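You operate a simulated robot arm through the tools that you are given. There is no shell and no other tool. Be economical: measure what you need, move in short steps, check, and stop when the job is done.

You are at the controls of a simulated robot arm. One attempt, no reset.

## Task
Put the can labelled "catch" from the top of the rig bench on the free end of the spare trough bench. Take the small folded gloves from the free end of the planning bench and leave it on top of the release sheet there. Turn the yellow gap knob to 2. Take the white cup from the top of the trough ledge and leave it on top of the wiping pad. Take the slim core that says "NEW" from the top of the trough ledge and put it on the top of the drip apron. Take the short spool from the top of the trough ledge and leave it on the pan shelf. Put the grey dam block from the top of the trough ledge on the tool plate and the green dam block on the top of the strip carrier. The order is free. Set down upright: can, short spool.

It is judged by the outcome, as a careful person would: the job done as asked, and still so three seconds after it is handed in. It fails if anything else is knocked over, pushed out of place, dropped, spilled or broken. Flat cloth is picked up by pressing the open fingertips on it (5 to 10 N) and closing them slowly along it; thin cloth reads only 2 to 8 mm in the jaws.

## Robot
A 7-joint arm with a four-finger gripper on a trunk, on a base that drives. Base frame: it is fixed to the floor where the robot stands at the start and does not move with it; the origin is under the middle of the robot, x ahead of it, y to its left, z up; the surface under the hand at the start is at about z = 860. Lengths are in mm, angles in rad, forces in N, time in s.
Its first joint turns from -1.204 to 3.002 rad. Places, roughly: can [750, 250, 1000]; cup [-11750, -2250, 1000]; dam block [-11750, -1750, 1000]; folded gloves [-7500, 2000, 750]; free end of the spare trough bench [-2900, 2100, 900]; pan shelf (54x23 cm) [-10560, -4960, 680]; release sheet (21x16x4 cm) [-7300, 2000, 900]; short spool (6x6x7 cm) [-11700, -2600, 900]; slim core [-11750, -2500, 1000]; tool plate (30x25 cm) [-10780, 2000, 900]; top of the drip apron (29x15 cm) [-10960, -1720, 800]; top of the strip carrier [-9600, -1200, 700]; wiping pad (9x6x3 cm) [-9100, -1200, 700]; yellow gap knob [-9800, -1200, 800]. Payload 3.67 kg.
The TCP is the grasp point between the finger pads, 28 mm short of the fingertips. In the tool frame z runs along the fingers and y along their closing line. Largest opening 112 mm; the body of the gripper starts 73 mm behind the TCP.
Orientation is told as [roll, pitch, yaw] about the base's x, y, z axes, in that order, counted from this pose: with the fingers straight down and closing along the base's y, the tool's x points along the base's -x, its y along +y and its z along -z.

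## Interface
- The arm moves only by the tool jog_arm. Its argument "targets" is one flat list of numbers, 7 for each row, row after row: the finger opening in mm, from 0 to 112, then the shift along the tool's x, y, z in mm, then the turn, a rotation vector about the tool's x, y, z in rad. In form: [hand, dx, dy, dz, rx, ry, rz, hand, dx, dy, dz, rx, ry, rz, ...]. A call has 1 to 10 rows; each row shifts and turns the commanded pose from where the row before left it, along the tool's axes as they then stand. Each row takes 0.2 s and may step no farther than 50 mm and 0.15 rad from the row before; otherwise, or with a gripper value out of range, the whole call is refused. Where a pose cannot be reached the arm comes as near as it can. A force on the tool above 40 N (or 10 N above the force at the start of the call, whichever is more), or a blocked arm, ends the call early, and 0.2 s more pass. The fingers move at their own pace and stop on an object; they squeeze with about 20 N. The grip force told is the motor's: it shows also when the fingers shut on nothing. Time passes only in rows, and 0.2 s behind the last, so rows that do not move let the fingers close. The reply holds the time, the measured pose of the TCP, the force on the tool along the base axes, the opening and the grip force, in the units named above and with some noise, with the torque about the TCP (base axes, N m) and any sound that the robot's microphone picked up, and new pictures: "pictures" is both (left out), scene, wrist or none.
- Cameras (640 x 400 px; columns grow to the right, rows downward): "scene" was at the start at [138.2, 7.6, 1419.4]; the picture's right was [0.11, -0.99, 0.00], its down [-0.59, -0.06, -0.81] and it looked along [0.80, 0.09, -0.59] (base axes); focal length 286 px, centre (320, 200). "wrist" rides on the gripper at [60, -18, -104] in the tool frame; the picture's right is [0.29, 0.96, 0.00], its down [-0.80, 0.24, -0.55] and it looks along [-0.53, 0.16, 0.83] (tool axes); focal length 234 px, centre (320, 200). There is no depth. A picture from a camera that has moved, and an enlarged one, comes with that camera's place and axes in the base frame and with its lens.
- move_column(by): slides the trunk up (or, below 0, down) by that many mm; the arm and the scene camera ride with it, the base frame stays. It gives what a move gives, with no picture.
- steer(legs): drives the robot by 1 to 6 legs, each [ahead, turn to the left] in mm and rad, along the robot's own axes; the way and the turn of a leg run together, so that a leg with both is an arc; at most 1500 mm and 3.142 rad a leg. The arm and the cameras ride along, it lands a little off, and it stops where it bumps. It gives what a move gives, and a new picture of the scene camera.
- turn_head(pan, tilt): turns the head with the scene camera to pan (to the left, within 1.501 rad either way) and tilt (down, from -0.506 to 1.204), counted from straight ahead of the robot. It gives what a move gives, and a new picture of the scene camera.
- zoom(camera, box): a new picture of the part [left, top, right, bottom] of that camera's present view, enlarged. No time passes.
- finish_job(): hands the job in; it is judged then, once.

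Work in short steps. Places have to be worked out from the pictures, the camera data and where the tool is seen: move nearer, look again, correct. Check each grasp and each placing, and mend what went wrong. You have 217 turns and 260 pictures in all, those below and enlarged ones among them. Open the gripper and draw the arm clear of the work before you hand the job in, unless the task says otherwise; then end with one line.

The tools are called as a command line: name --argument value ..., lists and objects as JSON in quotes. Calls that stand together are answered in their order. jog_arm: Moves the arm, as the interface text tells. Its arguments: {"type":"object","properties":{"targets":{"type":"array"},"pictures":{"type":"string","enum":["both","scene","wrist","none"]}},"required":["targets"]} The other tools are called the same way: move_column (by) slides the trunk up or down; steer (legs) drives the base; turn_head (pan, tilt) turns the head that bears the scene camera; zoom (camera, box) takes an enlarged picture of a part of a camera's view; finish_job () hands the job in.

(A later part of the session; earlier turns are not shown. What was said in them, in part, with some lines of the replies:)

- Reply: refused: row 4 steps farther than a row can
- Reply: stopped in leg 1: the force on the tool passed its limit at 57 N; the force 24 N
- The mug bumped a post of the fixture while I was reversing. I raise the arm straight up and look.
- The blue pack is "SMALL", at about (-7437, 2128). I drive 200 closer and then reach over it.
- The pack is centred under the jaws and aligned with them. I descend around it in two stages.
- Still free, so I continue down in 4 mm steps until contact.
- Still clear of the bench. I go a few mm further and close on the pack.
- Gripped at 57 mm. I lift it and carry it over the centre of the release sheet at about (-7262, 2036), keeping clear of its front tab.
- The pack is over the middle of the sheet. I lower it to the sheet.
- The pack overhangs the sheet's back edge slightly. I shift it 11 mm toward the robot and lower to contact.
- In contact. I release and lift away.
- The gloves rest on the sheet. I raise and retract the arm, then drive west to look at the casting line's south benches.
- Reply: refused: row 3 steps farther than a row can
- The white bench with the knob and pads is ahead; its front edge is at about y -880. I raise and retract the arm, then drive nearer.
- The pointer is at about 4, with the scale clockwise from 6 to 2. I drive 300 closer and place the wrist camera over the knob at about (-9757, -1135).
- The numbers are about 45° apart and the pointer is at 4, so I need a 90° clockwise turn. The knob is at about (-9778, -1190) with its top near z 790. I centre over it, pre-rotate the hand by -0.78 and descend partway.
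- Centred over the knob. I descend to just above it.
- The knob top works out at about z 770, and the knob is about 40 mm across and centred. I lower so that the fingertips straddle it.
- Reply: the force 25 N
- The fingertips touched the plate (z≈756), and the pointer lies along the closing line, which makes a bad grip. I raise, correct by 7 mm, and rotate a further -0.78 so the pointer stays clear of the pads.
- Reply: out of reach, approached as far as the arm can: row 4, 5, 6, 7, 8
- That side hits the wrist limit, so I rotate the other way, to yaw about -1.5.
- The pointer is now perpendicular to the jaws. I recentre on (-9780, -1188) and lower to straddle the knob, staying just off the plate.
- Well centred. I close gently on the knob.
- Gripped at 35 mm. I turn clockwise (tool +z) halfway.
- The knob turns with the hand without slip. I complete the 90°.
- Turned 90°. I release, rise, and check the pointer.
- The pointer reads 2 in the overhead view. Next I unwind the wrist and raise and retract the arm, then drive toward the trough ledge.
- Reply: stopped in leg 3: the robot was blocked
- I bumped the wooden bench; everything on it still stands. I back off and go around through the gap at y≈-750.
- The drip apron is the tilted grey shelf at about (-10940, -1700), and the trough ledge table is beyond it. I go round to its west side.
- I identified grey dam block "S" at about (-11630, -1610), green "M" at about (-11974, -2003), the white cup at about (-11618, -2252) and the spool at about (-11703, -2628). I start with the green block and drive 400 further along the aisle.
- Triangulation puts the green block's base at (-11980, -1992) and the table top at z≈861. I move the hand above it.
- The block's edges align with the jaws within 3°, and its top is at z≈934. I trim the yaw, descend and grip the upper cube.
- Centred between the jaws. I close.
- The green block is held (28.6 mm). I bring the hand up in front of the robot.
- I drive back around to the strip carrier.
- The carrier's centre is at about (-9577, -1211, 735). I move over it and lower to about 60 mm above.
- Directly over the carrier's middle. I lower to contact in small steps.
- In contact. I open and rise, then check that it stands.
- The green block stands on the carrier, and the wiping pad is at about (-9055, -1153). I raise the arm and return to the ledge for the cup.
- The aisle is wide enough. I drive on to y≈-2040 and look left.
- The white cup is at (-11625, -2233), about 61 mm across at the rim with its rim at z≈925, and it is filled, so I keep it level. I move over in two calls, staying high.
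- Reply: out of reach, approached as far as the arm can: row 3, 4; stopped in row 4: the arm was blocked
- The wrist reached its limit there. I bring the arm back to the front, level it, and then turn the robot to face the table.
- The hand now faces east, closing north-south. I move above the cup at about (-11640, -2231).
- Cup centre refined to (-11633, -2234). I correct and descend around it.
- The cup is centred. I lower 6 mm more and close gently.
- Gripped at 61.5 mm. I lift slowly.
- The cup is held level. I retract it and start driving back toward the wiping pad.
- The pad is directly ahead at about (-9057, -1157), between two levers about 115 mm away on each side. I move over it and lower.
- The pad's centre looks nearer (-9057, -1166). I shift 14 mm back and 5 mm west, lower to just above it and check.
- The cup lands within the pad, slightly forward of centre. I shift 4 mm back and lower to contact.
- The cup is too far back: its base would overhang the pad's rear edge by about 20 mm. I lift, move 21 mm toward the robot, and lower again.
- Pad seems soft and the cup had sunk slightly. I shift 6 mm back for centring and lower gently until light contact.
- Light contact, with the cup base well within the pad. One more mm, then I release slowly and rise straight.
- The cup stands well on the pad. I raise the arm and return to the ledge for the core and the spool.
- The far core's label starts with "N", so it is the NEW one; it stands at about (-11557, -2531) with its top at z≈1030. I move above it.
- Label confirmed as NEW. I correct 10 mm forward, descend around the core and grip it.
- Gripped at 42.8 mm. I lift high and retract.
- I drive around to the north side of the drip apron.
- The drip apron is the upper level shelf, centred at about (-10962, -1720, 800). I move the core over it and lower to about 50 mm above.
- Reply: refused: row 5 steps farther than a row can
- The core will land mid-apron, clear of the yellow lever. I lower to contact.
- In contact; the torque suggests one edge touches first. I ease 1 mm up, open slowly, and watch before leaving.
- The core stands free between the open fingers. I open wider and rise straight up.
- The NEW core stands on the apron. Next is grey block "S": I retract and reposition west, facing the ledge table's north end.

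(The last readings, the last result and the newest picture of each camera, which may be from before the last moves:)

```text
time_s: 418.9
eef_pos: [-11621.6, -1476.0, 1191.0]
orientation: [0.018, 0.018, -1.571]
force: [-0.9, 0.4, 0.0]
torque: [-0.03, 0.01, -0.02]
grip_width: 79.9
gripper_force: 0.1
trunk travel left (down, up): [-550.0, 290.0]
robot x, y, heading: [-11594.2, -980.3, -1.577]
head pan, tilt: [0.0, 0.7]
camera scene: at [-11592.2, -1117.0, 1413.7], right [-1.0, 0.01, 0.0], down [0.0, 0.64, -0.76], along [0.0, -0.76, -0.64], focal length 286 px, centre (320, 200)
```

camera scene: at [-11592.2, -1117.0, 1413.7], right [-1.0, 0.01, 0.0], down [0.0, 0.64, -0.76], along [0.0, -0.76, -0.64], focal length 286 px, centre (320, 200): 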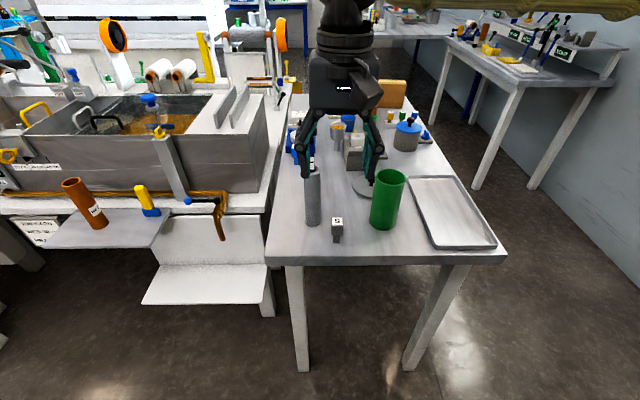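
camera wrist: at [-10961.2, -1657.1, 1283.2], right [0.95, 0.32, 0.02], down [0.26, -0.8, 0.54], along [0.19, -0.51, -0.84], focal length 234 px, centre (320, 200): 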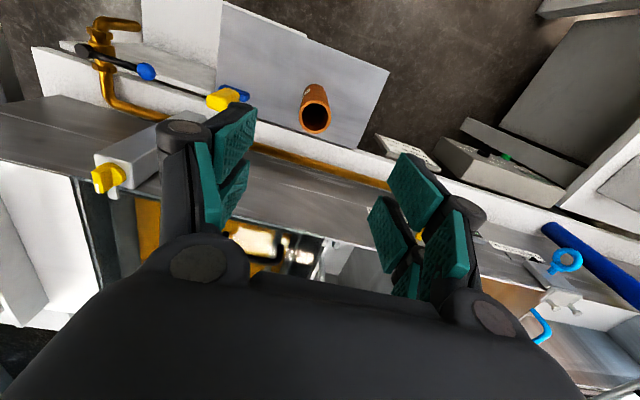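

Block S is at (-11637, -1610), with a tall pole at about (-11570, -1664) beside it. I move above the block, staying high.

jog_arm --targets '[60, -45, -5, 0, 0, 0, 0, 60, -45, -5, 0, 0, 0, 0, 60, -44, -5, 0, 0, 0, 0, 60, 0, 0, 30, 0, 0, 0]'

```text
time_s: 419.9
eef_pos: [-11635.2, -1610.1, 1158.9]
orientation: [0.019, 0.019, -1.572]
force: [0.0, -0.4, -0.2]
torque: [0.02, -0.02, -0.05]
grip_width: 59.7
gripper_force: 0.0
trunk travel left (down, up): [-550.0, 290.0]
robot x, y, heading: [-11589.3, -982.1, -1.575]
head pan, tilt: [0.0, 0.7]
camera scene: at [-11592.8, -1116.7, 1413.8], right [-1.0, 0.01, 0.0], down [0.0, 0.64, -0.76], along [0.0, -0.76, -0.64], focal length 286 px, centre (320, 200)
camera wrist: at [-11655.1, -1551.1, 1263.0], right [0.96, 0.29, 0.02], down [0.23, -0.81, 0.54], along [0.17, -0.52, -0.84], focal length 234 px, centre (320, 200)
```

scene: 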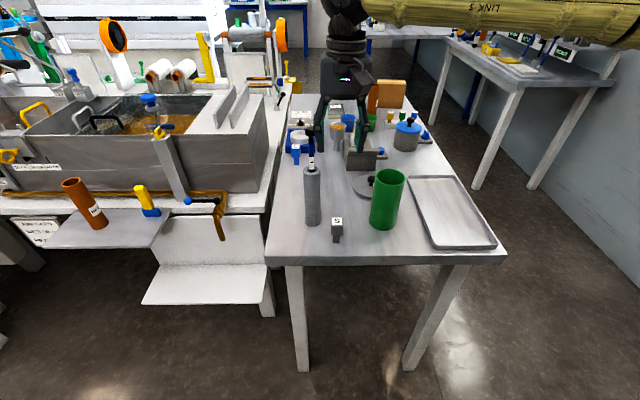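
wrist: 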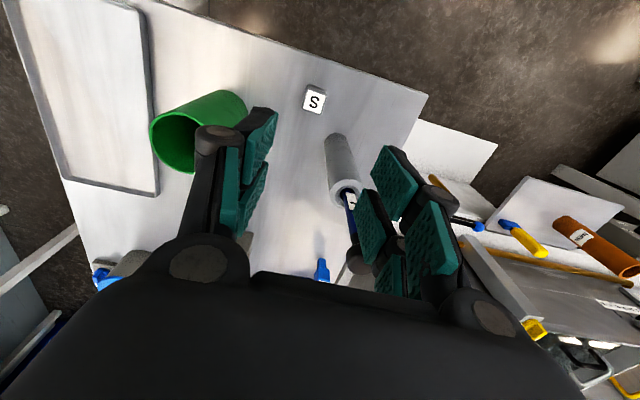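

zoom --camera "wrist" --box '[240, 60, 400, 220]'

```text
2.50 times, centred on (320, 140) of wrist
camera zoom: at [-11655.1, -1551.1, 1263.0], right [0.96, 0.29, 0.02], down [0.23, -0.81, 0.54], along [0.17, -0.52, -0.84], focal length 585 px, centre (320, 350)
```

zoom: 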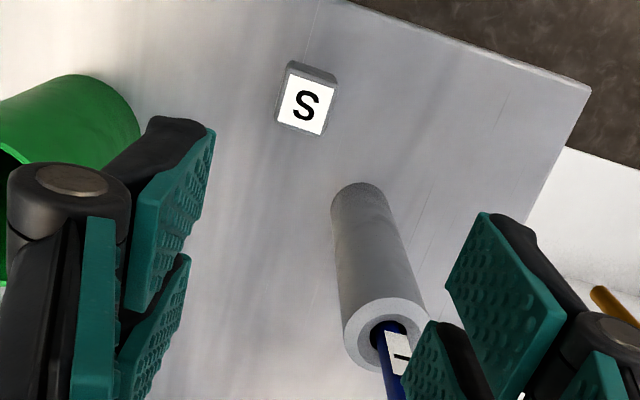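

The block is aligned with the jaws. I trim and descend to grip its upper cube.

jog_arm --targets '[60, 3, -3, 40, 0, 0, -0.03, 60, 0, 0, 45, 0, 0, 0, 60, 0, 0, 45, 0, 0, 0, 60, 0, 0, 45, 0, 0, 0, 60, 0, 0, 40, 0, 0, 0, 60, 0, 0, 20, 0, 0, 0]'

```text
time_s: 421.3
eef_pos: [-11633.5, -1603.3, 922.3]
orientation: [0.018, 0.015, -1.54]
force: [0.3, -1.0, 0.4]
torque: [0.02, 0.01, 0.04]
grip_width: 60.1
gripper_force: 0.1
trunk travel left (down, up): [-550.0, 290.0]
robot x, y, heading: [-11593.2, -982.0, -1.57]
head pan, tilt: [0.0, 0.7]
camera scene: at [-11592.4, -1117.0, 1413.8], right [-1.0, 0.01, 0.0], down [0.0, 0.64, -0.76], along [0.0, -0.76, -0.64], focal length 286 px, centre (320, 200)
camera wrist: at [-11656.2, -1545.4, 1027.4], right [0.95, 0.32, 0.02], down [0.25, -0.8, 0.55], along [0.19, -0.51, -0.84], focal length 234 px, centre (320, 200)
```

scene: 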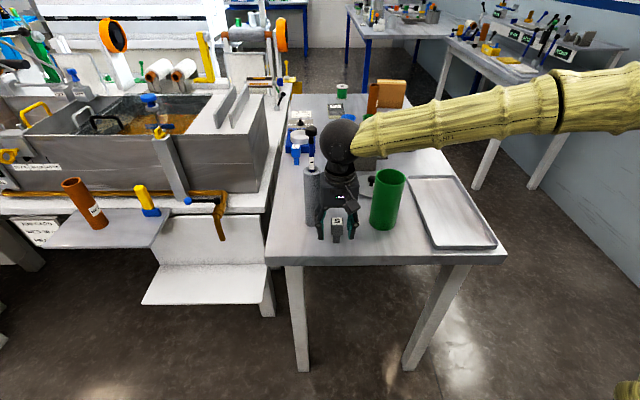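
wrist: 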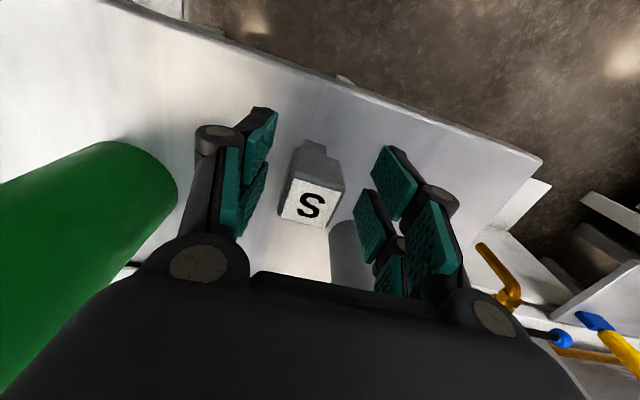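

jog_arm --targets '[60, 0, -5, 4, 0, 0, 0, 40, 0, 0, 0, 0, 0, 0, 25, 0, 0, 0, 0, 0, 0, 15, 0, 0, 0, 0, 0, 0, 15, 0, 0, 0, 0, 0, 0, 15, 0, 0, -20, 0, 0, 0, 15, 0, 0, -45, 0, 0, 0, 15, 0, 0, -45, 0, 0, 0, 15, 0, 0, -45, 0, 0, 0, 15, 0, 0, -45, 0, 0, 0]' --pictures "wrist"

```text
time_s: 423.5
eef_pos: [-11642.0, -1605.5, 1119.7]
orientation: [0.018, 0.017, -1.542]
force: [-0.3, 0.7, 0.1]
torque: [-0.03, 0.0, 0.01]
grip_width: 29.2
gripper_force: 19.9
trunk travel left (down, up): [-550.0, 290.0]
robot x, y, heading: [-11593.0, -980.7, -1.575]
head pan, tilt: [0.0, 0.7]
camera wrist: at [-11664.4, -1548.1, 1224.4], right [0.95, 0.32, 0.02], down [0.25, -0.8, 0.55], along [0.19, -0.51, -0.84], focal length 234 px, centre (320, 200)
```

wrist: 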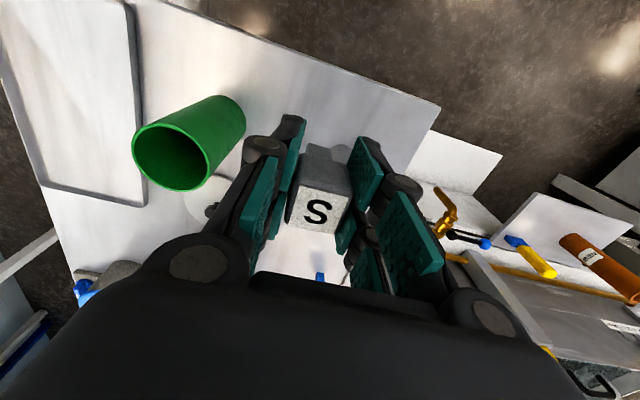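

Grey block held (29 mm). I raise and retract, then drive around the island bench toward the tool plate.

jog_arm --targets '[15, 20, 0, -40, 0, 0, 0, 15, 40, 5, -30, 0, 0, 0, 15, 40, 5, 0, 0, 0, 0, 15, 25, 5, 0, 0, 0, 0]' --pictures "none"

steer --legs '[[0, -2.546], [820, 0], [0, -0.591], [1300, 0]]'

```text
refused: row 2 steps farther than a row can; nothing moved
```

```text
time_s: 441.6
eef_pos: [-12044.3, 1630.4, 1118.4]
orientation: [0.017, 0.017, 1.627]
force: [-0.4, -0.3, -0.6]
torque: [0.01, 0.02, 0.0]
grip_width: 29.6
gripper_force: 19.7
trunk travel left (down, up): [-550.0, 290.0]
robot x, y, heading: [-12076.7, 999.2, 1.586]
head pan, tilt: [0.0, 0.7]
camera scene: at [-12079.9, 1136.5, 1413.7], right [1.0, 0.02, 0.0], down [0.01, -0.64, -0.76], along [-0.02, 0.76, -0.64], focal length 286 px, centre (320, 200)
```

scene: 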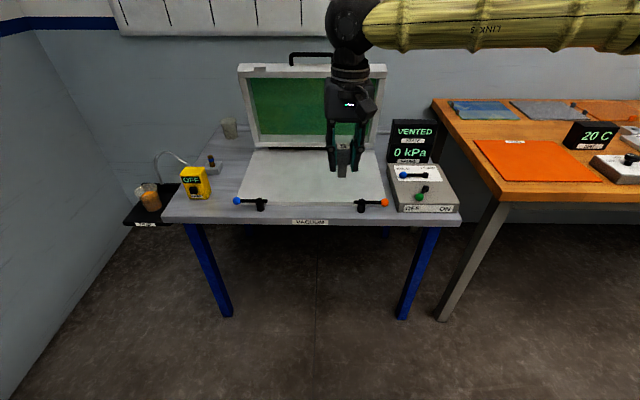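

The arm is still extended but nothing was touched. I back off, retract the arm, and continue to the tool plate.

steer --legs '[[-200, 0]]'

jog_arm --targets '[15, 20, 0, -40, 0, 0, 0, 15, 30, 0, -35, 0, 0, 0, 15, 45, 0, 0, 0, 0, 0, 15, 30, 0, 0, 0, 0, 0]' --pictures "none"

steer --legs '[[0, -1.359], [1320, 0], [0, 1.344]]'

```text
time_s: 443.2
eef_pos: [-12040.1, 1427.5, 1120.9]
orientation: [0.017, 0.015, 1.626]
force: [0.2, -0.3, 0.0]
torque: [0.02, 0.02, 0.0]
grip_width: 29.6
gripper_force: 19.8
trunk travel left (down, up): [-550.0, 290.0]
robot x, y, heading: [-12076.2, 799.8, 1.593]
head pan, tilt: [0.0, 0.7]
camera scene: at [-12075.4, 933.3, 1413.9], right [1.0, 0.02, 0.0], down [0.01, -0.64, -0.77], along [-0.02, 0.77, -0.64], focal length 286 px, centre (320, 200)
```

scene: 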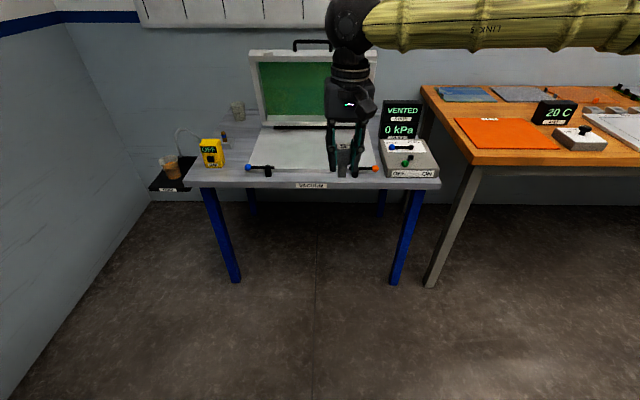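

```text
time_s: 444.2
eef_pos: [-12031.0, 1302.9, 1196.4]
orientation: [0.018, 0.014, 1.626]
force: [0.1, -0.7, -0.6]
torque: [-0.01, 0.03, 0.03]
grip_width: 29.4
gripper_force: 20.1
trunk travel left (down, up): [-550.0, 290.0]
robot x, y, heading: [-12075.3, 801.0, 1.594]
head pan, tilt: [0.0, 0.7]
```

```text
time_s: 457.4
eef_pos: [-10766.5, 1604.5, 1196.2]
orientation: [0.018, 0.015, 1.621]
force: [0.1, 0.3, -0.8]
torque: [-0.02, -0.02, -0.01]
grip_width: 29.4
gripper_force: 19.9
trunk travel left (down, up): [-550.0, 290.0]
robot x, y, heading: [-10815.2, 1104.8, 1.584]
head pan, tilt: [0.0, 0.7]
camera scene: at [-10813.0, 1235.6, 1413.7], right [1.0, 0.01, 0.0], down [0.01, -0.64, -0.76], along [-0.01, 0.76, -0.64], focal length 286 px, centre (320, 200)
```

scene: 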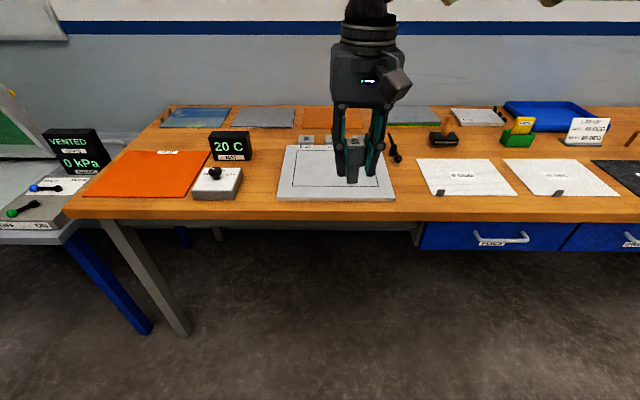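

zoom --camera "scene" --box '[190, 100, 410, 210]'

```text
2.91 times, centred on (300, 155) of scene
camera zoom: at [-10813.0, 1235.6, 1413.7], right [1.0, 0.01, 0.0], down [0.01, -0.64, -0.76], along [-0.01, 0.76, -0.64], focal length 833 px, centre (378, 331)
```

zoom: 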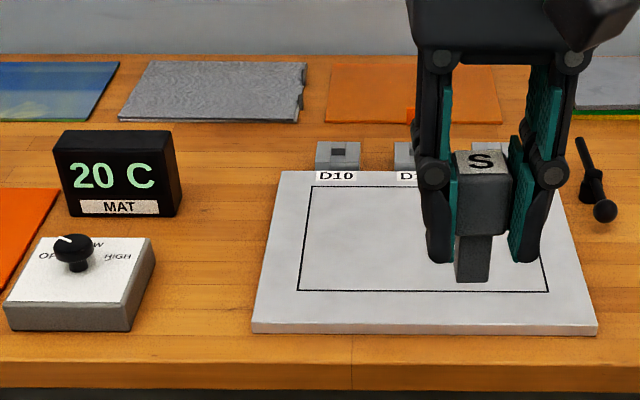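

The tool plate is the outlined white plate at about (-10768, 2012). I drive 250 closer and carry the block over it.

steer --legs '[[250, 0]]'

jog_arm --targets '[15, -45, 0, 10, 0, 0, 0, 15, -45, 0, 10, 0, 0, 0, 15, -45, 0, 10, 0, 0, 0, 15, -10, 0, 40, 0, 0, 0, 15, 0, 0, 45, 0, 0, 0, 15, 0, 0, 45, 0, 0, 0]'

```text
time_s: 459.2
eef_pos: [-10770.6, 1854.7, 1195.8]
orientation: [0.017, 0.016, 1.62]
force: [-0.6, -0.2, -0.9]
torque: [-0.09, -0.04, -0.04]
grip_width: 29.3
gripper_force: 19.9
trunk travel left (down, up): [-550.0, 290.0]
robot x, y, heading: [-10819.6, 1351.1, 1.586]
head pan, tilt: [0.0, 0.7]
camera scene: at [-10815.6, 1485.2, 1413.6], right [1.0, 0.01, 0.0], down [0.01, -0.65, -0.76], along [-0.01, 0.76, -0.65], focal length 286 px, centre (320, 200)
```

scene: 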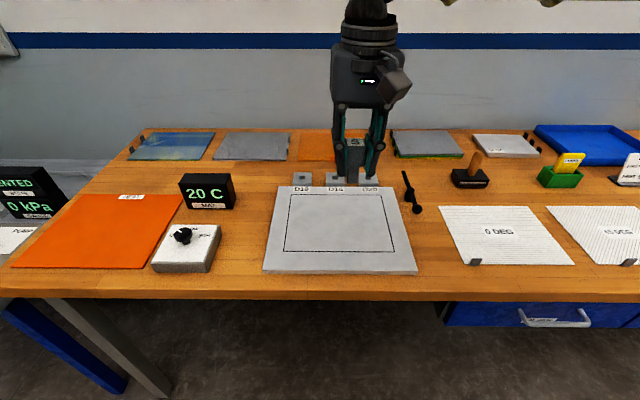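

```text
time_s: 460.6
eef_pos: [-10778.3, 1994.2, 1033.4]
orientation: [0.019, 0.018, 1.617]
force: [-0.5, -0.1, 0.0]
torque: [0.03, 0.02, -0.01]
grip_width: 29.2
gripper_force: 20.1
trunk travel left (down, up): [-550.0, 290.0]
robot x, y, heading: [-10816.6, 1350.0, 1.584]
head pan, tilt: [0.0, 0.7]
camera scene: at [-10815.4, 1484.6, 1413.7], right [1.0, 0.01, 0.0], down [0.01, -0.64, -0.76], along [-0.01, 0.76, -0.64], focal length 286 px, centre (320, 200)
camera wrist: at [-10755.6, 1938.0, 1137.9], right [-0.94, -0.33, 0.02], down [-0.27, 0.79, 0.54], along [-0.2, 0.51, -0.84], focal length 234 px, centre (320, 200)
```

scene: 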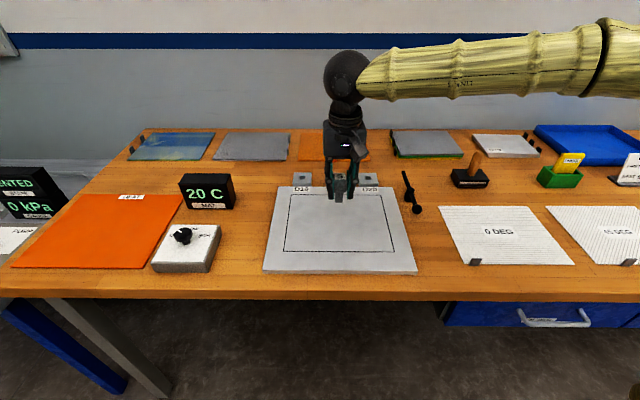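
wrist: 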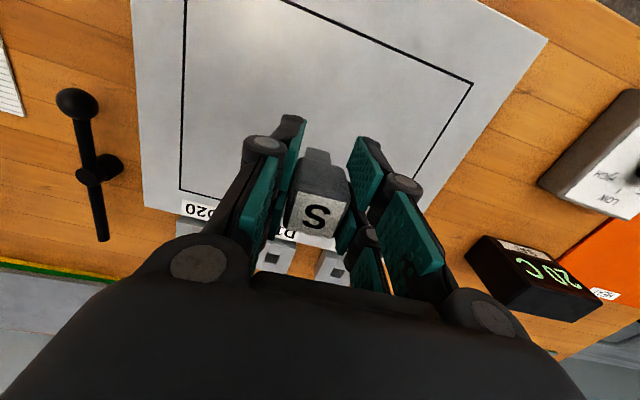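

Directly over the plate's middle. I lower to contact.

jog_arm --targets '[15, 0, 0, 45, 0, 0, 0, 15, 0, 0, 30, 0, 0, 0, 15, 0, 0, 5, 0, 0, 0, 15, 0, 0, 5, 0, 0, 0, 15, 0, 0, 5, 0, 0, 0, 15, 0, 0, 5, 0, 0, 0]' --pictures "none"

zoom --camera "scene" --box '[250, 140, 430, 280]'

```text
time_s: 462.1
eef_pos: [-10781.3, 1992.8, 939.8]
orientation: [0.017, 0.016, 1.62]
force: [0.7, -0.8, 16.8]
torque: [0.06, -0.03, 0.01]
grip_width: 28.7
gripper_force: 20.1
trunk travel left (down, up): [-550.0, 290.0]
robot x, y, heading: [-10817.7, 1352.3, 1.579]
head pan, tilt: [0.0, 0.7]
```

```text
2.86 times, centred on (340, 210) of scene
camera zoom: at [-10815.9, 1482.6, 1413.9], right [1.0, 0.01, 0.0], down [0.01, -0.64, -0.77], along [-0.01, 0.77, -0.64], focal length 818 px, centre (263, 171)
```

zoom: 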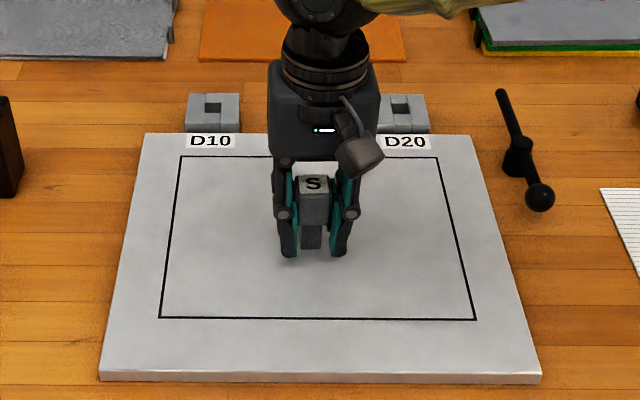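

Contact at mid-plate. I release and rise.

jog_arm --targets '[15, 0, 0, -2, 0, 0, 0, 34, 0, 0, 0, 0, 0, 0, 55, 0, 0, 0, 0, 0, 0, 70, 0, 0, -25, 0, 0, 0, 70, 0, 0, -45, 0, 0, 0, 70, 0, 0, -45, 0, 0, 0, 70, 0, 0, -45, 0, 0, 0, 70, 30, 0, -40, 0, 0, 0, 70, 40, 0, -20, 0, 0, 0, 70, 40, 0, -20, 0, 0, 0]' --pictures "none"

zoom --camera "scene" --box '[250, 140, 430, 280]'

```text
time_s: 464.2
eef_pos: [-10770.5, 1888.3, 1183.0]
orientation: [0.02, 0.014, 1.621]
force: [0.4, -0.4, 0.7]
torque: [0.04, 0.04, 0.03]
grip_width: 70.0
gripper_force: 0.1
trunk travel left (down, up): [-550.0, 290.0]
robot x, y, heading: [-10815.2, 1346.9, 1.588]
head pan, tilt: [0.0, 0.7]
```

```text
2.86 times, centred on (340, 210) of scene
camera zoom: at [-10815.6, 1482.3, 1413.9], right [1.0, 0.01, 0.0], down [0.01, -0.64, -0.77], along [-0.01, 0.77, -0.64], focal length 818 px, centre (263, 171)
```

zoom: 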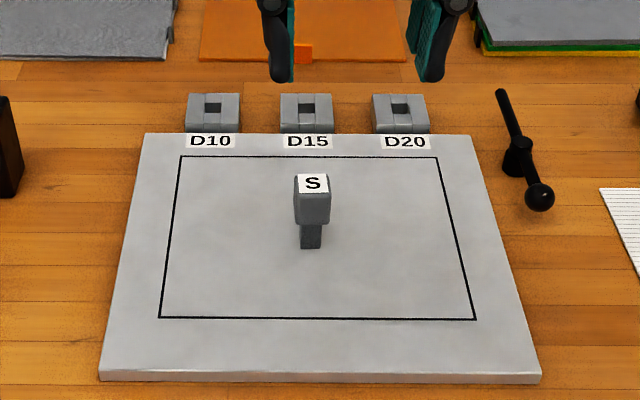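

The grey block stands on the tool plate. The last item is the short spool, so I drive back to the ledge.

steer --legs '[[-250, 0], [0, 1.772], [1293, 0], [0, 1.181], [1000, 0], [1000, 0]]'

```text
time_s: 488.9
eef_pos: [-12553.5, -1663.4, 1180.6]
orientation: [0.018, 0.017, -1.705]
force: [0.0, 0.3, -0.5]
torque: [0.0, -0.02, -0.02]
grip_width: 69.8
gripper_force: 0.1
trunk travel left (down, up): [-550.0, 290.0]
robot x, y, heading: [-12413.9, -1143.5, -1.74]
head pan, tilt: [0.0, 0.7]
camera scene: at [-12433.8, -1277.4, 1413.7], right [-0.99, 0.17, 0.0], down [0.11, 0.64, -0.76], along [-0.13, -0.75, -0.64], focal length 286 px, centre (320, 200)
```

scene: 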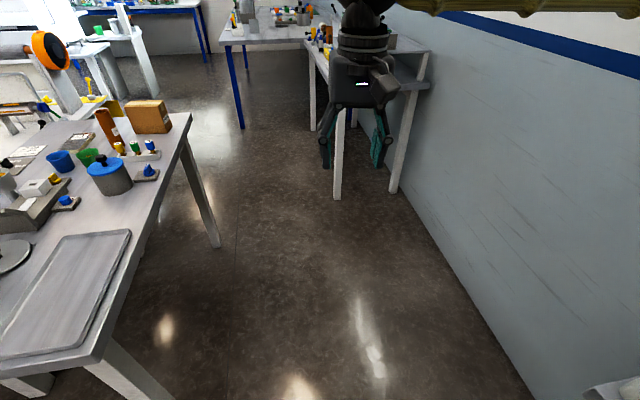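

steer --legs '[[0, 0.169], [1400, 0], [0, 1.571], [60, 0]]'

turn_head --pan 0.0 --tilt 0.75

```text
time_s: 500.9
eef_pos: [-11804.6, -2584.5, 1181.1]
orientation: [0.017, 0.02, 0.045]
force: [0.7, -0.3, -0.5]
torque: [-0.02, 0.04, -0.01]
grip_width: 70.1
gripper_force: 0.0
trunk travel left (down, up): [-550.0, 290.0]
robot x, y, heading: [-12344.6, -2540.5, 0.006]
head pan, tilt: [0.0, 0.7]
camera scene: at [-12206.1, -2540.0, 1413.5], right [0.01, -1.0, 0.0], down [-0.65, -0.01, -0.76], along [0.76, 0.01, -0.65], focal length 286 px, centre (320, 200)
```

scene: 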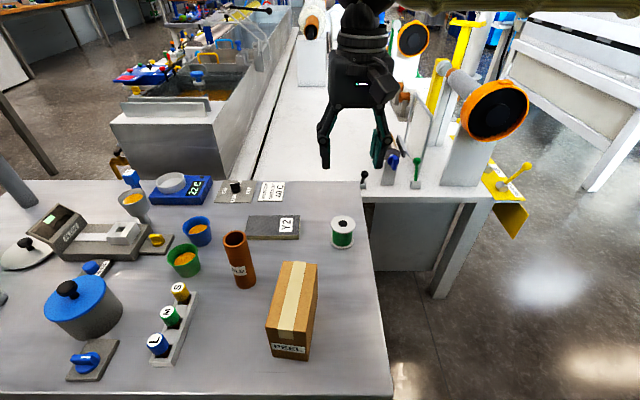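

```text
time_s: 501.6
eef_pos: [-11805.6, -2585.7, 1181.5]
orientation: [0.018, 0.016, 0.046]
force: [0.0, 0.8, -0.5]
torque: [0.02, 0.0, 0.0]
grip_width: 70.1
gripper_force: 0.0
trunk travel left (down, up): [-550.0, 290.0]
robot x, y, heading: [-12345.6, -2537.7, 0.01]
head pan, tilt: [0.0, 0.75]
camera scene: at [-12210.8, -2539.8, 1409.6], right [0.01, -1.0, 0.0], down [-0.68, -0.01, -0.73], along [0.73, 0.01, -0.68], focal length 286 px, centre (320, 200)
```

scene: 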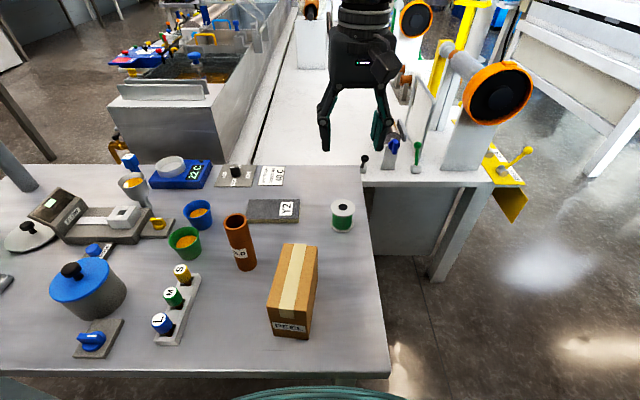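

The spool is at about (-11722, -2588). I move above it and lower partway.

jog_arm --targets '[90, -41, -2, 20, 0, 0, 0.02, 90, -41, -2, 20, 0, 0, 0.02, 90, 0, 0, 45, 0, 0, 0, 90, 0, 0, 45, 0, 0, 0]'

```text
time_s: 502.6
eef_pos: [-11724.9, -2584.8, 1047.3]
orientation: [0.018, 0.02, 0.007]
force: [0.8, -1.4, 0.6]
torque: [0.01, 0.02, 0.02]
grip_width: 89.8
gripper_force: 0.1
trunk travel left (down, up): [-550.0, 290.0]
robot x, y, heading: [-12340.9, -2540.4, 0.005]
head pan, tilt: [0.0, 0.75]
camera scene: at [-12209.5, -2539.9, 1409.5], right [0.01, -1.0, 0.0], down [-0.68, -0.01, -0.73], along [0.73, 0.01, -0.68], focal length 286 px, centre (320, 200)
camera wrist: at [-11784.0, -2604.7, 1152.9], right [-0.29, 0.96, 0.02], down [0.81, 0.23, 0.54], along [0.51, 0.18, -0.84], focal length 234 px, centre (320, 200)
```

scene: 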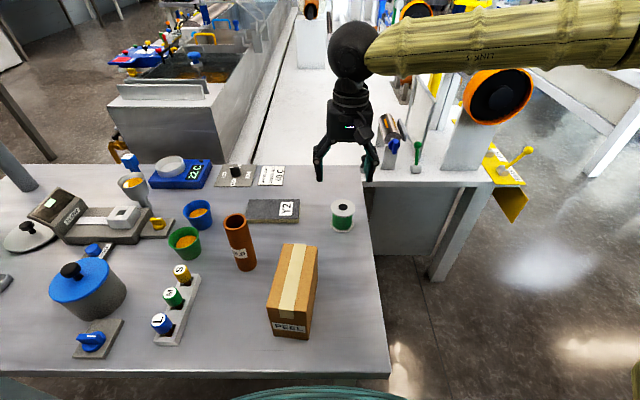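
wrist: 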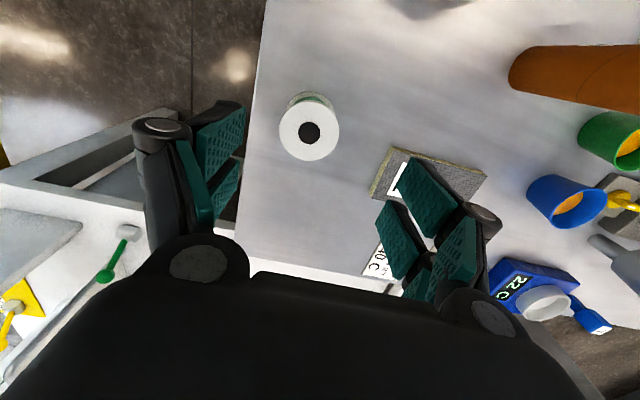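

Refined to (-11719, -2589). I descend around the spool.

jog_arm --targets '[90, -5, -4.5, 40, 0, 0, 0, 90, 0, 0, 40, 0, 0, 0, 90, 0, 0, 40, 0, 0, 0, 90, 0, 0, 23, 0, 0, 0]' --pictures "wrist"

```text
time_s: 503.6
eef_pos: [-11724.3, -2587.1, 906.4]
orientation: [0.017, 0.018, 0.005]
force: [0.2, 1.2, 0.6]
torque: [0.0, 0.0, 0.01]
grip_width: 89.9
gripper_force: 0.1
trunk travel left (down, up): [-550.0, 290.0]
robot x, y, heading: [-12347.3, -2539.9, 0.012]
head pan, tilt: [0.0, 0.75]
camera wrist: at [-11782.5, -2607.0, 1010.3], right [-0.29, 0.96, 0.02], down [0.81, 0.23, 0.54], along [0.51, 0.18, -0.84], focal length 234 px, centre (320, 200)
```

wrist: 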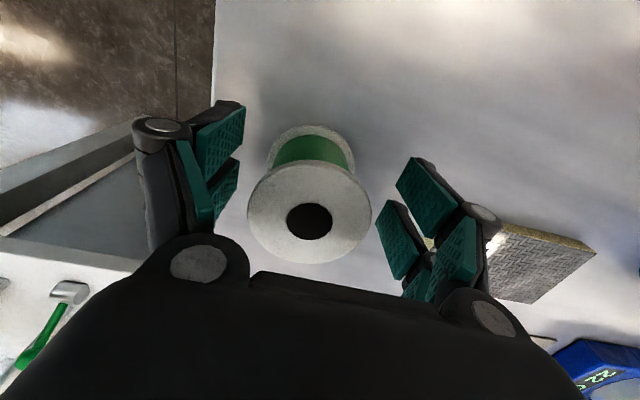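

Centred. I lower 5 mm more and close.

jog_arm --targets '[90, 0, -3, 5, 0, 0, 0, 70, 0, 0, 0, 0, 0, 0, 58, 0, 0, 0, 0, 0, 0, 48, 0, 0, 0, 0, 0, 0, 40, 0, 0, 0, 0, 0, 0, 40, 0, 0, 0, 0, 0, 0, 40, 0, 0, -15, 0, 0, 0, 40, 0, 0, -40, 0, 0, 0]' --pictures "wrist"

```text
time_s: 505.4
eef_pos: [-11722.8, -2590.6, 955.4]
orientation: [0.018, 0.017, 0.006]
force: [-0.1, 0.1, -0.9]
torque: [0.0, -0.01, -0.03]
grip_width: 58.9
gripper_force: 19.8
trunk travel left (down, up): [-550.0, 290.0]
robot x, y, heading: [-12343.5, -2537.3, 0.003]
head pan, tilt: [0.0, 0.75]
camera wrist: at [-11781.5, -2610.1, 1061.7], right [-0.29, 0.96, 0.02], down [0.81, 0.23, 0.54], along [0.52, 0.18, -0.84], focal length 234 px, centre (320, 200)
```

wrist: 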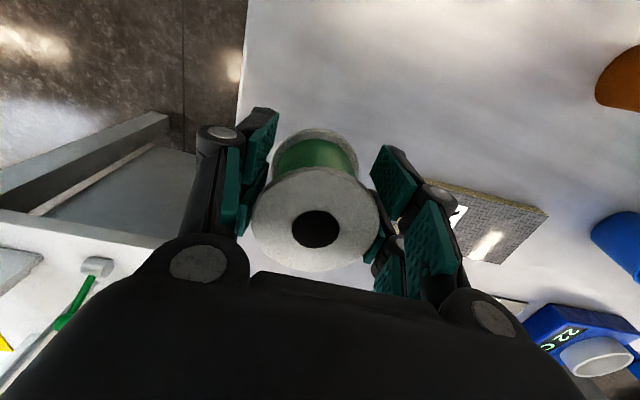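

The spool is held (59 mm). I raise and retract, then turn south and look for the pan shelf.

jog_arm --targets '[40, 0, 0, -45, 0, 0, 0, 40, 0, 0, -45, 0, 0, 0, 40, 0, 0, -45, 0, 0, 0, 40, 20, 0, -45, 0, 0, 0, 40, 20, 0, -45, 0, 0, 0, 40, 45, 0, 0, 0, 0, 0, 40, 45, 0, 0, 0, 0, 0]' --pictures "none"

steer --legs '[[-80, 0], [0, -1.571], [800, 0]]'

turn_head --pan 0.6 --tilt 0.3

```text
time_s: 507.0
eef_pos: [-11850.7, -2593.4, 1184.3]
orientation: [0.018, 0.017, 0.004]
force: [0.1, 0.2, -1.2]
torque: [0.03, -0.03, 0.02]
grip_width: 59.1
gripper_force: 19.8
trunk travel left (down, up): [-550.0, 290.0]
robot x, y, heading: [-12345.7, -2540.6, 0.008]
head pan, tilt: [0.0, 0.75]
```

```text
time_s: 515.7
eef_pos: [-12463.1, -3837.0, 1183.6]
orientation: [0.019, 0.017, -1.555]
force: [0.3, 0.0, -1.1]
torque: [0.05, -0.02, -0.01]
grip_width: 58.9
gripper_force: 19.8
trunk travel left (down, up): [-550.0, 290.0]
robot x, y, heading: [-12410.4, -3343.8, -1.558]
head pan, tilt: [0.0, 0.75]
camera scene: at [-12409.8, -3477.5, 1409.4], right [-1.0, -0.02, 0.0], down [-0.01, 0.68, -0.73], along [0.01, -0.73, -0.68], focal length 286 px, centre (320, 200)
```

scene: 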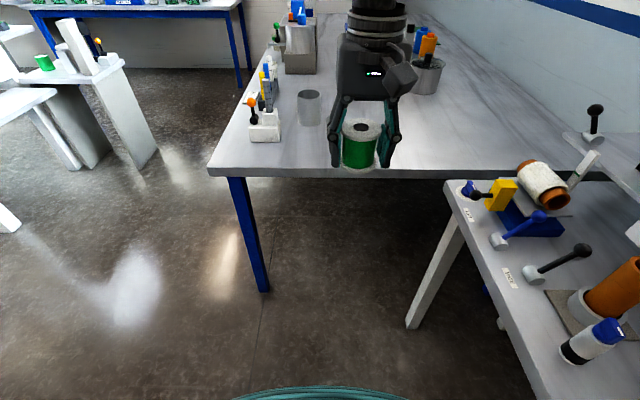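

```text
time_s: 516.7
eef_pos: [-12463.6, -3836.8, 1183.8]
orientation: [0.017, 0.018, -1.554]
force: [-0.4, 0.5, -2.2]
torque: [0.02, 0.02, 0.0]
grip_width: 58.6
gripper_force: 20.2
trunk travel left (down, up): [-550.0, 290.0]
robot x, y, heading: [-12412.3, -3343.7, -1.552]
head pan, tilt: [0.6, 0.3]
camera scene: at [-12357.3, -3470.0, 1449.8], right [-0.81, -0.58, 0.0], down [-0.17, 0.24, -0.96], along [0.55, -0.78, -0.3], focal length 286 px, centre (320, 200)
```

scene: 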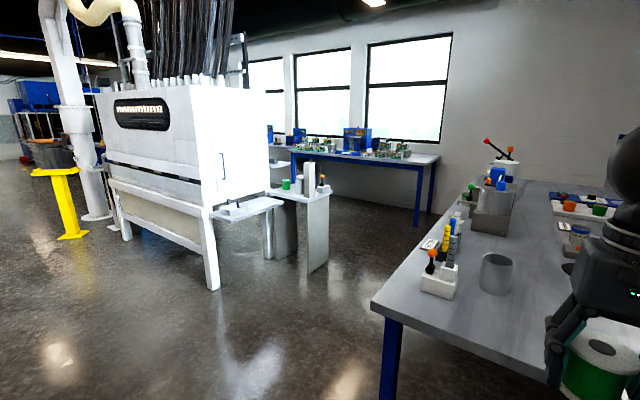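

The pan shelf is the low shelf at the end of the white machine, with its long side along y at x≈-10700…-10450. I drive to face it from the west.

steer --legs '[[0, 0.769], [1495, 0], [0, -0.699], [562, 0], [0, 1.482]]'

turn_head --pan 0.0 --tilt 0.6

```text
time_s: 534.4
eef_pos: [-10832.1, -5022.3, 1183.0]
orientation: [0.017, 0.018, -0.003]
force: [0.7, 0.7, -1.0]
torque: [0.0, 0.04, 0.01]
grip_width: 58.9
gripper_force: 20.2
trunk travel left (down, up): [-550.0, 290.0]
robot x, y, heading: [-11330.4, -4961.2, 0.002]
head pan, tilt: [0.6, 0.3]
camera scene: at [-11198.5, -4910.9, 1449.8], right [0.56, -0.83, 0.0], down [-0.24, -0.17, -0.96], along [0.79, 0.54, -0.3], focal length 286 px, centre (320, 200)
```

scene: 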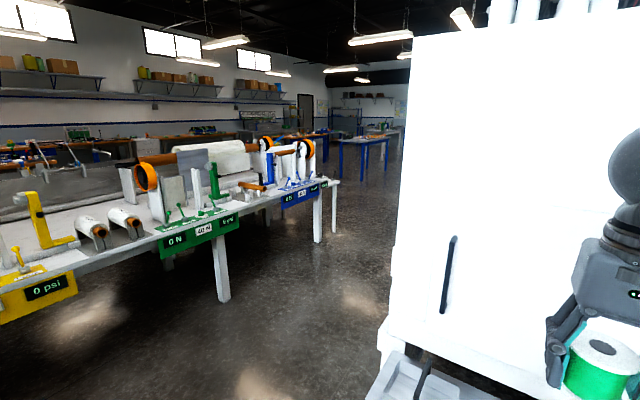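

```text
time_s: 535.4
eef_pos: [-10831.4, -5022.7, 1182.6]
orientation: [0.018, 0.017, -0.004]
force: [1.0, -1.1, -1.1]
torque: [-0.01, 0.01, 0.01]
grip_width: 59.3
gripper_force: 20.3
trunk travel left (down, up): [-550.0, 290.0]
robot x, y, heading: [-11326.1, -4961.4, 0.001]
head pan, tilt: [0.0, 0.6]
camera scene: at [-11187.3, -4963.9, 1422.4], right [0.0, -1.0, 0.0], down [-0.56, 0.0, -0.83], along [0.83, 0.0, -0.56], focal length 286 px, centre (320, 200)
```

scene: 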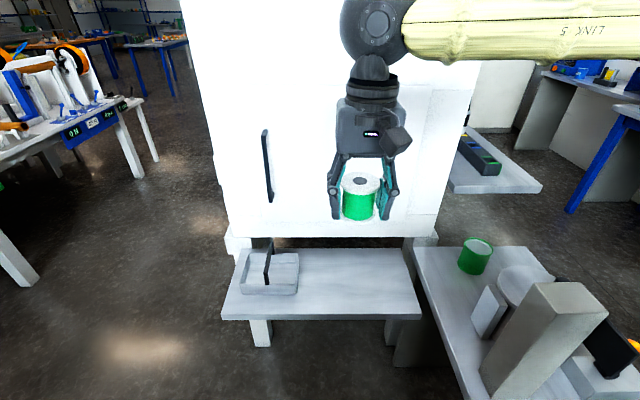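

The shelf's right part is free; the target is about (-10608, -5058), with the shelf top at z≈680–740. I move over it and start lowering.

jog_arm --targets '[40, -45, -7, 0, 0, 0, 0, 40, -45, -7, 0, 0, 0, 0, 40, -45, -7, 0, 0, 0, 0, 40, -45, -7, 0, 0, 0, 0, 40, -43, -7, 0, 0, 0, 0, 40, 0, 0, 45, 0, 0, 0, 40, 0, 0, 45, 0, 0, 0, 40, 0, 0, 45, 0, 0, 0, 40, 0, 0, 45, 0, 0, 0, 40, 0, 0, 45, 0, 0, 0]'

```text
time_s: 537.6
eef_pos: [-10613.3, -5054.2, 954.4]
orientation: [0.018, 0.019, -0.003]
force: [0.5, -0.3, -1.7]
torque: [0.07, 0.02, 0.06]
grip_width: 58.8
gripper_force: 20.4
trunk travel left (down, up): [-550.0, 290.0]
robot x, y, heading: [-11325.2, -4962.4, -0.0]
head pan, tilt: [0.0, 0.6]
camera scene: at [-11186.3, -4964.5, 1422.3], right [0.0, -1.0, 0.0], down [-0.57, 0.0, -0.82], along [0.82, 0.0, -0.57], focal length 286 px, centre (320, 200)
camera wrist: at [-10671.1, -5074.9, 1058.9], right [-0.28, 0.96, 0.02], down [0.81, 0.23, 0.54], along [0.52, 0.17, -0.84], focal length 234 px, centre (320, 200)
```

scene: 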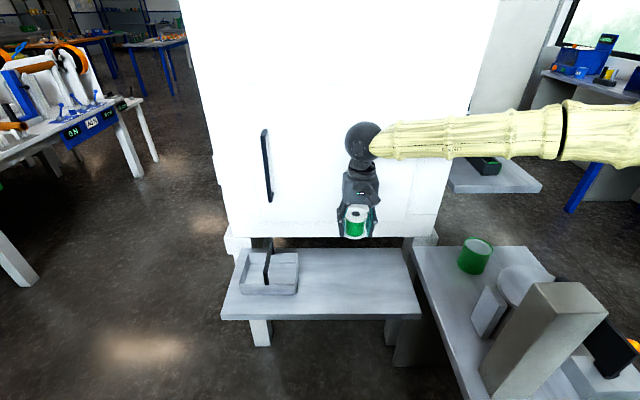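
wrist: 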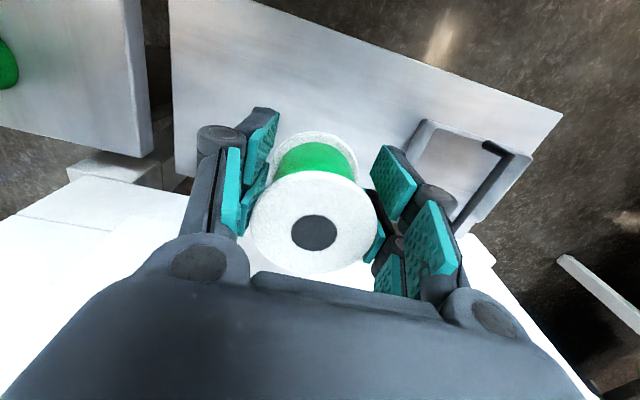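

Over the middle of the free area. I lower further, then in small steps to contact.

jog_arm --targets '[40, 0, 0, 45, 0, 0, 0, 40, 0, 0, 45, 0, 0, 0, 40, 0, 0, 40, 0, 0, 0, 40, 0, 0, 25, 0, 0, 0]'

```text
time_s: 538.6
eef_pos: [-10615.0, -5051.3, 800.7]
orientation: [0.019, 0.017, -0.004]
force: [-0.3, 0.1, -2.1]
torque: [0.0, 0.02, 0.03]
grip_width: 59.1
gripper_force: 19.6
trunk travel left (down, up): [-550.0, 290.0]
robot x, y, heading: [-11329.7, -4963.1, -0.002]
head pan, tilt: [0.0, 0.6]
camera scene: at [-11187.1, -4963.9, 1422.4], right [0.0, -1.0, 0.0], down [-0.57, 0.0, -0.82], along [0.82, 0.0, -0.57], focal length 286 px, centre (320, 200)
camera wrist: at [-10674.1, -5070.8, 904.0], right [-0.28, 0.96, 0.02], down [0.81, 0.23, 0.54], along [0.52, 0.17, -0.84], focal length 234 px, centre (320, 200)
```

scene: 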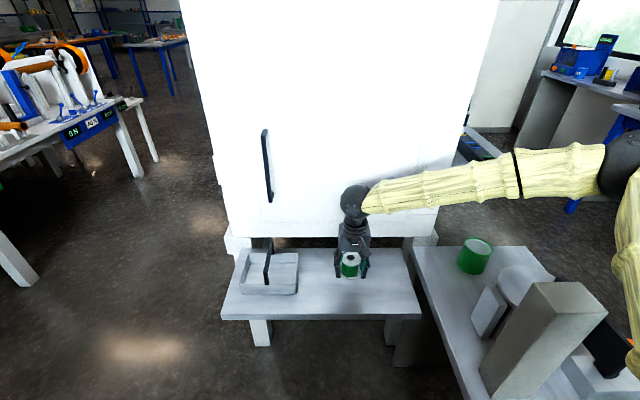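
wrist: 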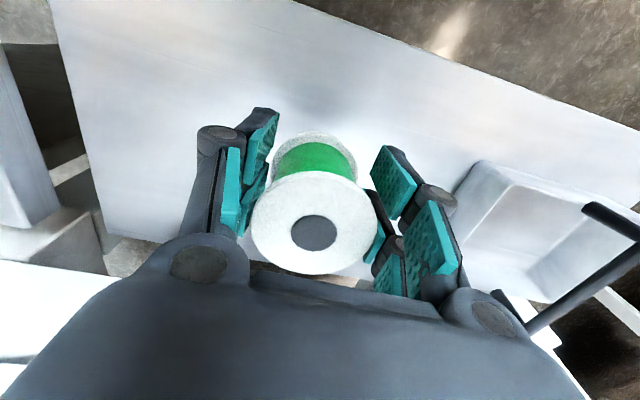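

jog_arm --targets '[40, 0, 0, 15, 0, 0, 0, 40, 0, 0, 8, 0, 0, 0, 40, 0, 0, 5, 0, 0, 0, 40, 0, 0, 5, 0, 0, 0, 40, 0, 0, 5, 0, 0, 0]' --pictures "none"

zoom --camera "scene" --box '[220, 220, 440, 340]'

```text
time_s: 539.8
eef_pos: [-10616.2, -5051.3, 760.8]
orientation: [0.017, 0.019, -0.004]
force: [-0.4, -0.9, -1.5]
torque: [0.0, 0.02, -0.01]
grip_width: 59.0
gripper_force: 20.0
trunk travel left (down, up): [-550.0, 290.0]
robot x, y, heading: [-11330.8, -4961.9, 0.002]
head pan, tilt: [0.0, 0.6]
```

```text
2.91 times, centred on (330, 280) of scene
camera zoom: at [-11187.1, -4964.0, 1422.3], right [0.0, -1.0, 0.0], down [-0.57, 0.0, -0.82], along [0.82, 0.0, -0.57], focal length 833 px, centre (291, -33)
```

zoom: 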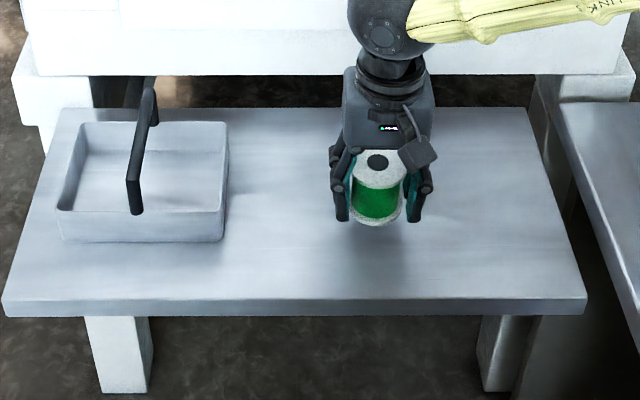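

jog_arm --targets '[40, 0, 0, 5, 0, 0, 0, 40, 0, 0, 5, 0, 0, 0, 40, 0, 0, 5, 0, 0, 0, 40, 0, 0, 5, 0, 0, 0, 40, 0, 0, 5, 0, 0, 0]' --pictures "none"

zoom --camera "scene" --box '[220, 220, 440, 340]'

```text
time_s: 541.0
eef_pos: [-10618.1, -5051.2, 735.5]
orientation: [0.018, 0.018, -0.005]
force: [0.0, 0.2, -1.8]
torque: [0.01, 0.01, -0.03]
grip_width: 58.8
gripper_force: 20.2
trunk travel left (down, up): [-550.0, 290.0]
robot x, y, heading: [-11324.8, -4960.5, 0.001]
head pan, tilt: [0.0, 0.6]
```

```text
2.91 times, centred on (330, 280) of scene
camera zoom: at [-11187.1, -4963.9, 1422.3], right [0.0, -1.0, 0.0], down [-0.57, 0.0, -0.82], along [0.82, 0.0, -0.57], focal length 833 px, centre (291, -33)
```

zoom: 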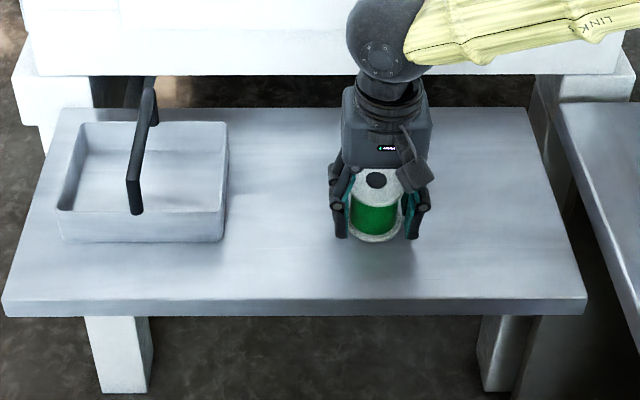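

jog_arm --targets '[40, 0, 0, 4, 0, 0, 0, 40, 0, 0, 4, 0, 0, 0, 40, 0, 0, 4, 0, 0, 0, 40, 0, 0, 4, 0, 0, 0, 40, 0, 0, 4, 0, 0, 0]' --pictures "wrist"

zoom --camera "scene" --box '[290, 230, 410, 320]'

```text
time_s: 542.2
eef_pos: [-10618.9, -5049.4, 716.8]
orientation: [0.018, 0.017, -0.005]
force: [-0.3, 1.1, 14.3]
torque: [-0.26, -0.28, 0.08]
grip_width: 59.0
gripper_force: 20.0
trunk travel left (down, up): [-550.0, 290.0]
robot x, y, heading: [-11329.1, -4958.1, 0.003]
head pan, tilt: [0.0, 0.6]
camera wrist: at [-10676.8, -5068.8, 820.8], right [-0.28, 0.96, 0.02], down [0.81, 0.23, 0.54], along [0.52, 0.17, -0.84], focal length 234 px, centre (320, 200)
```

wrist: 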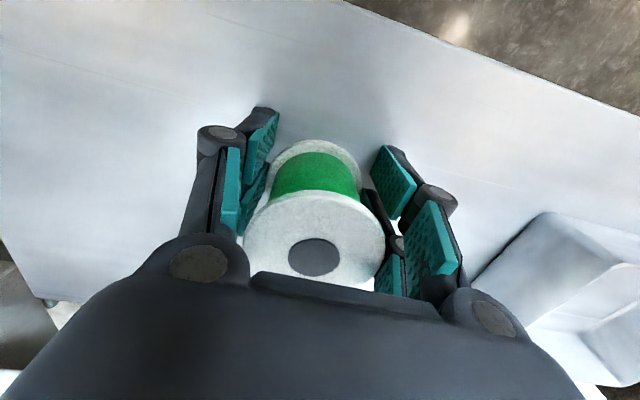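

```text
4.44 times, centred on (350, 275) of scene
camera zoom: at [-11188.6, -4963.6, 1422.5], right [0.0, -1.0, 0.0], down [-0.56, 0.0, -0.83], along [0.83, 0.0, -0.56], focal length 1272 px, centre (187, -133)
```

zoom: 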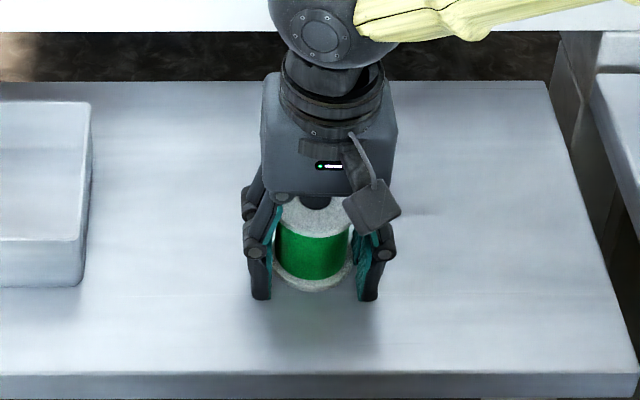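

The spool is on the shelf; it slid slightly up in the grip. I ease up 2 mm, open slowly and check.

jog_arm --targets '[40, 0, 0, -2, 0, 0, 0, 59, 0, 0, 0, 0, 0, 0, 62, 0, 0, 0, 0, 0, 0, 70, 0, 0, 0, 0, 0, 0, 85, 0, 0, 0, 0, 0, 0]' --pictures "wrist"

zoom --camera "scene" --box '[290, 230, 410, 320]'

```text
time_s: 543.4
eef_pos: [-10618.6, -5050.5, 717.4]
orientation: [0.017, 0.019, -0.003]
force: [-0.1, -0.5, -0.5]
torque: [0.01, 0.02, 0.01]
grip_width: 85.0
gripper_force: 0.1
trunk travel left (down, up): [-550.0, 290.0]
robot x, y, heading: [-11327.6, -4958.2, 0.002]
head pan, tilt: [0.0, 0.6]
camera wrist: at [-10676.1, -5069.4, 822.2], right [-0.28, 0.96, 0.02], down [0.81, 0.23, 0.54], along [0.52, 0.17, -0.84], focal length 234 px, centre (320, 200)
```

wrist: 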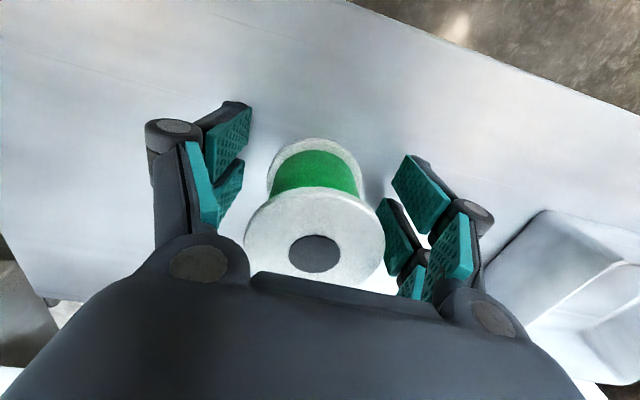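

```text
4.44 times, centred on (350, 275) of scene
camera zoom: at [-11187.4, -4963.9, 1422.4], right [0.0, -1.0, 0.0], down [-0.57, 0.0, -0.82], along [0.82, 0.0, -0.57], focal length 1272 px, centre (187, -133)
```

zoom: 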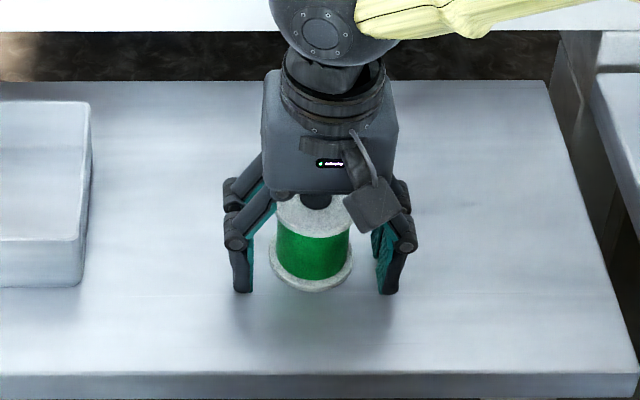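

The spool stands upright and free. I rise straight up and retract.

jog_arm --targets '[90, 0, 0, -20, 0, 0, 0, 90, 0, 0, -45, 0, 0, 0, 90, 0, 0, -45, 0, 0, 0, 90, 0, 0, -45, 0, 0, 0, 90, 0, 0, -45, 0, 0, 0, 90, 0, 0, -45, 0, 0, 0, 90, 30, 0, -40, 0, 0, 0, 90, 40, 0, -30, 0, 0, 0, 90, 40, 0, -30, 0, 0, 0, 90, 40, 0, -30, 0, 0, 0]' --pictures "scene"

```text
time_s: 545.6
eef_pos: [-10763.0, -5055.3, 1095.6]
orientation: [0.018, 0.019, -0.003]
force: [-0.8, -0.1, 0.4]
torque: [0.0, -0.01, -0.02]
grip_width: 90.1
gripper_force: 0.0
trunk travel left (down, up): [-550.0, 290.0]
robot x, y, heading: [-11326.5, -4959.3, -0.004]
head pan, tilt: [0.0, 0.6]
camera scene: at [-11188.8, -4963.9, 1422.5], right [0.0, -1.0, 0.0], down [-0.56, 0.0, -0.83], along [0.83, 0.0, -0.56], focal length 286 px, centre (320, 200)
```

scene: 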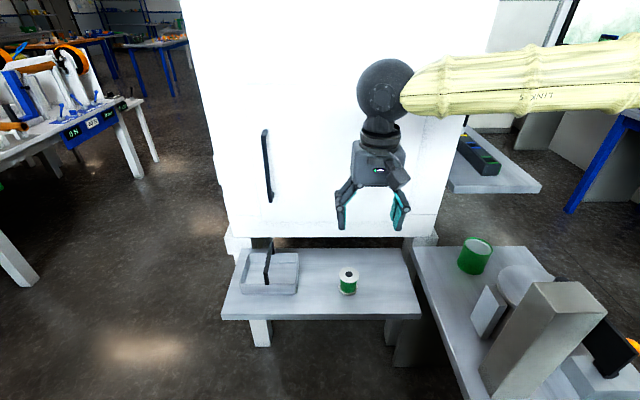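

All seven items are placed, and the gripper is open and clear of the work, so I hand the job in.

finish_job

```text
The job is handed in.
```

All seven parts of the job are done, and I handed it in with the gripper open and the arm clear. Two bumps happened on the way: the can touched the rig bench fixture, and the base touched the wooden island bench. Neither showed anything moved in the pictures.
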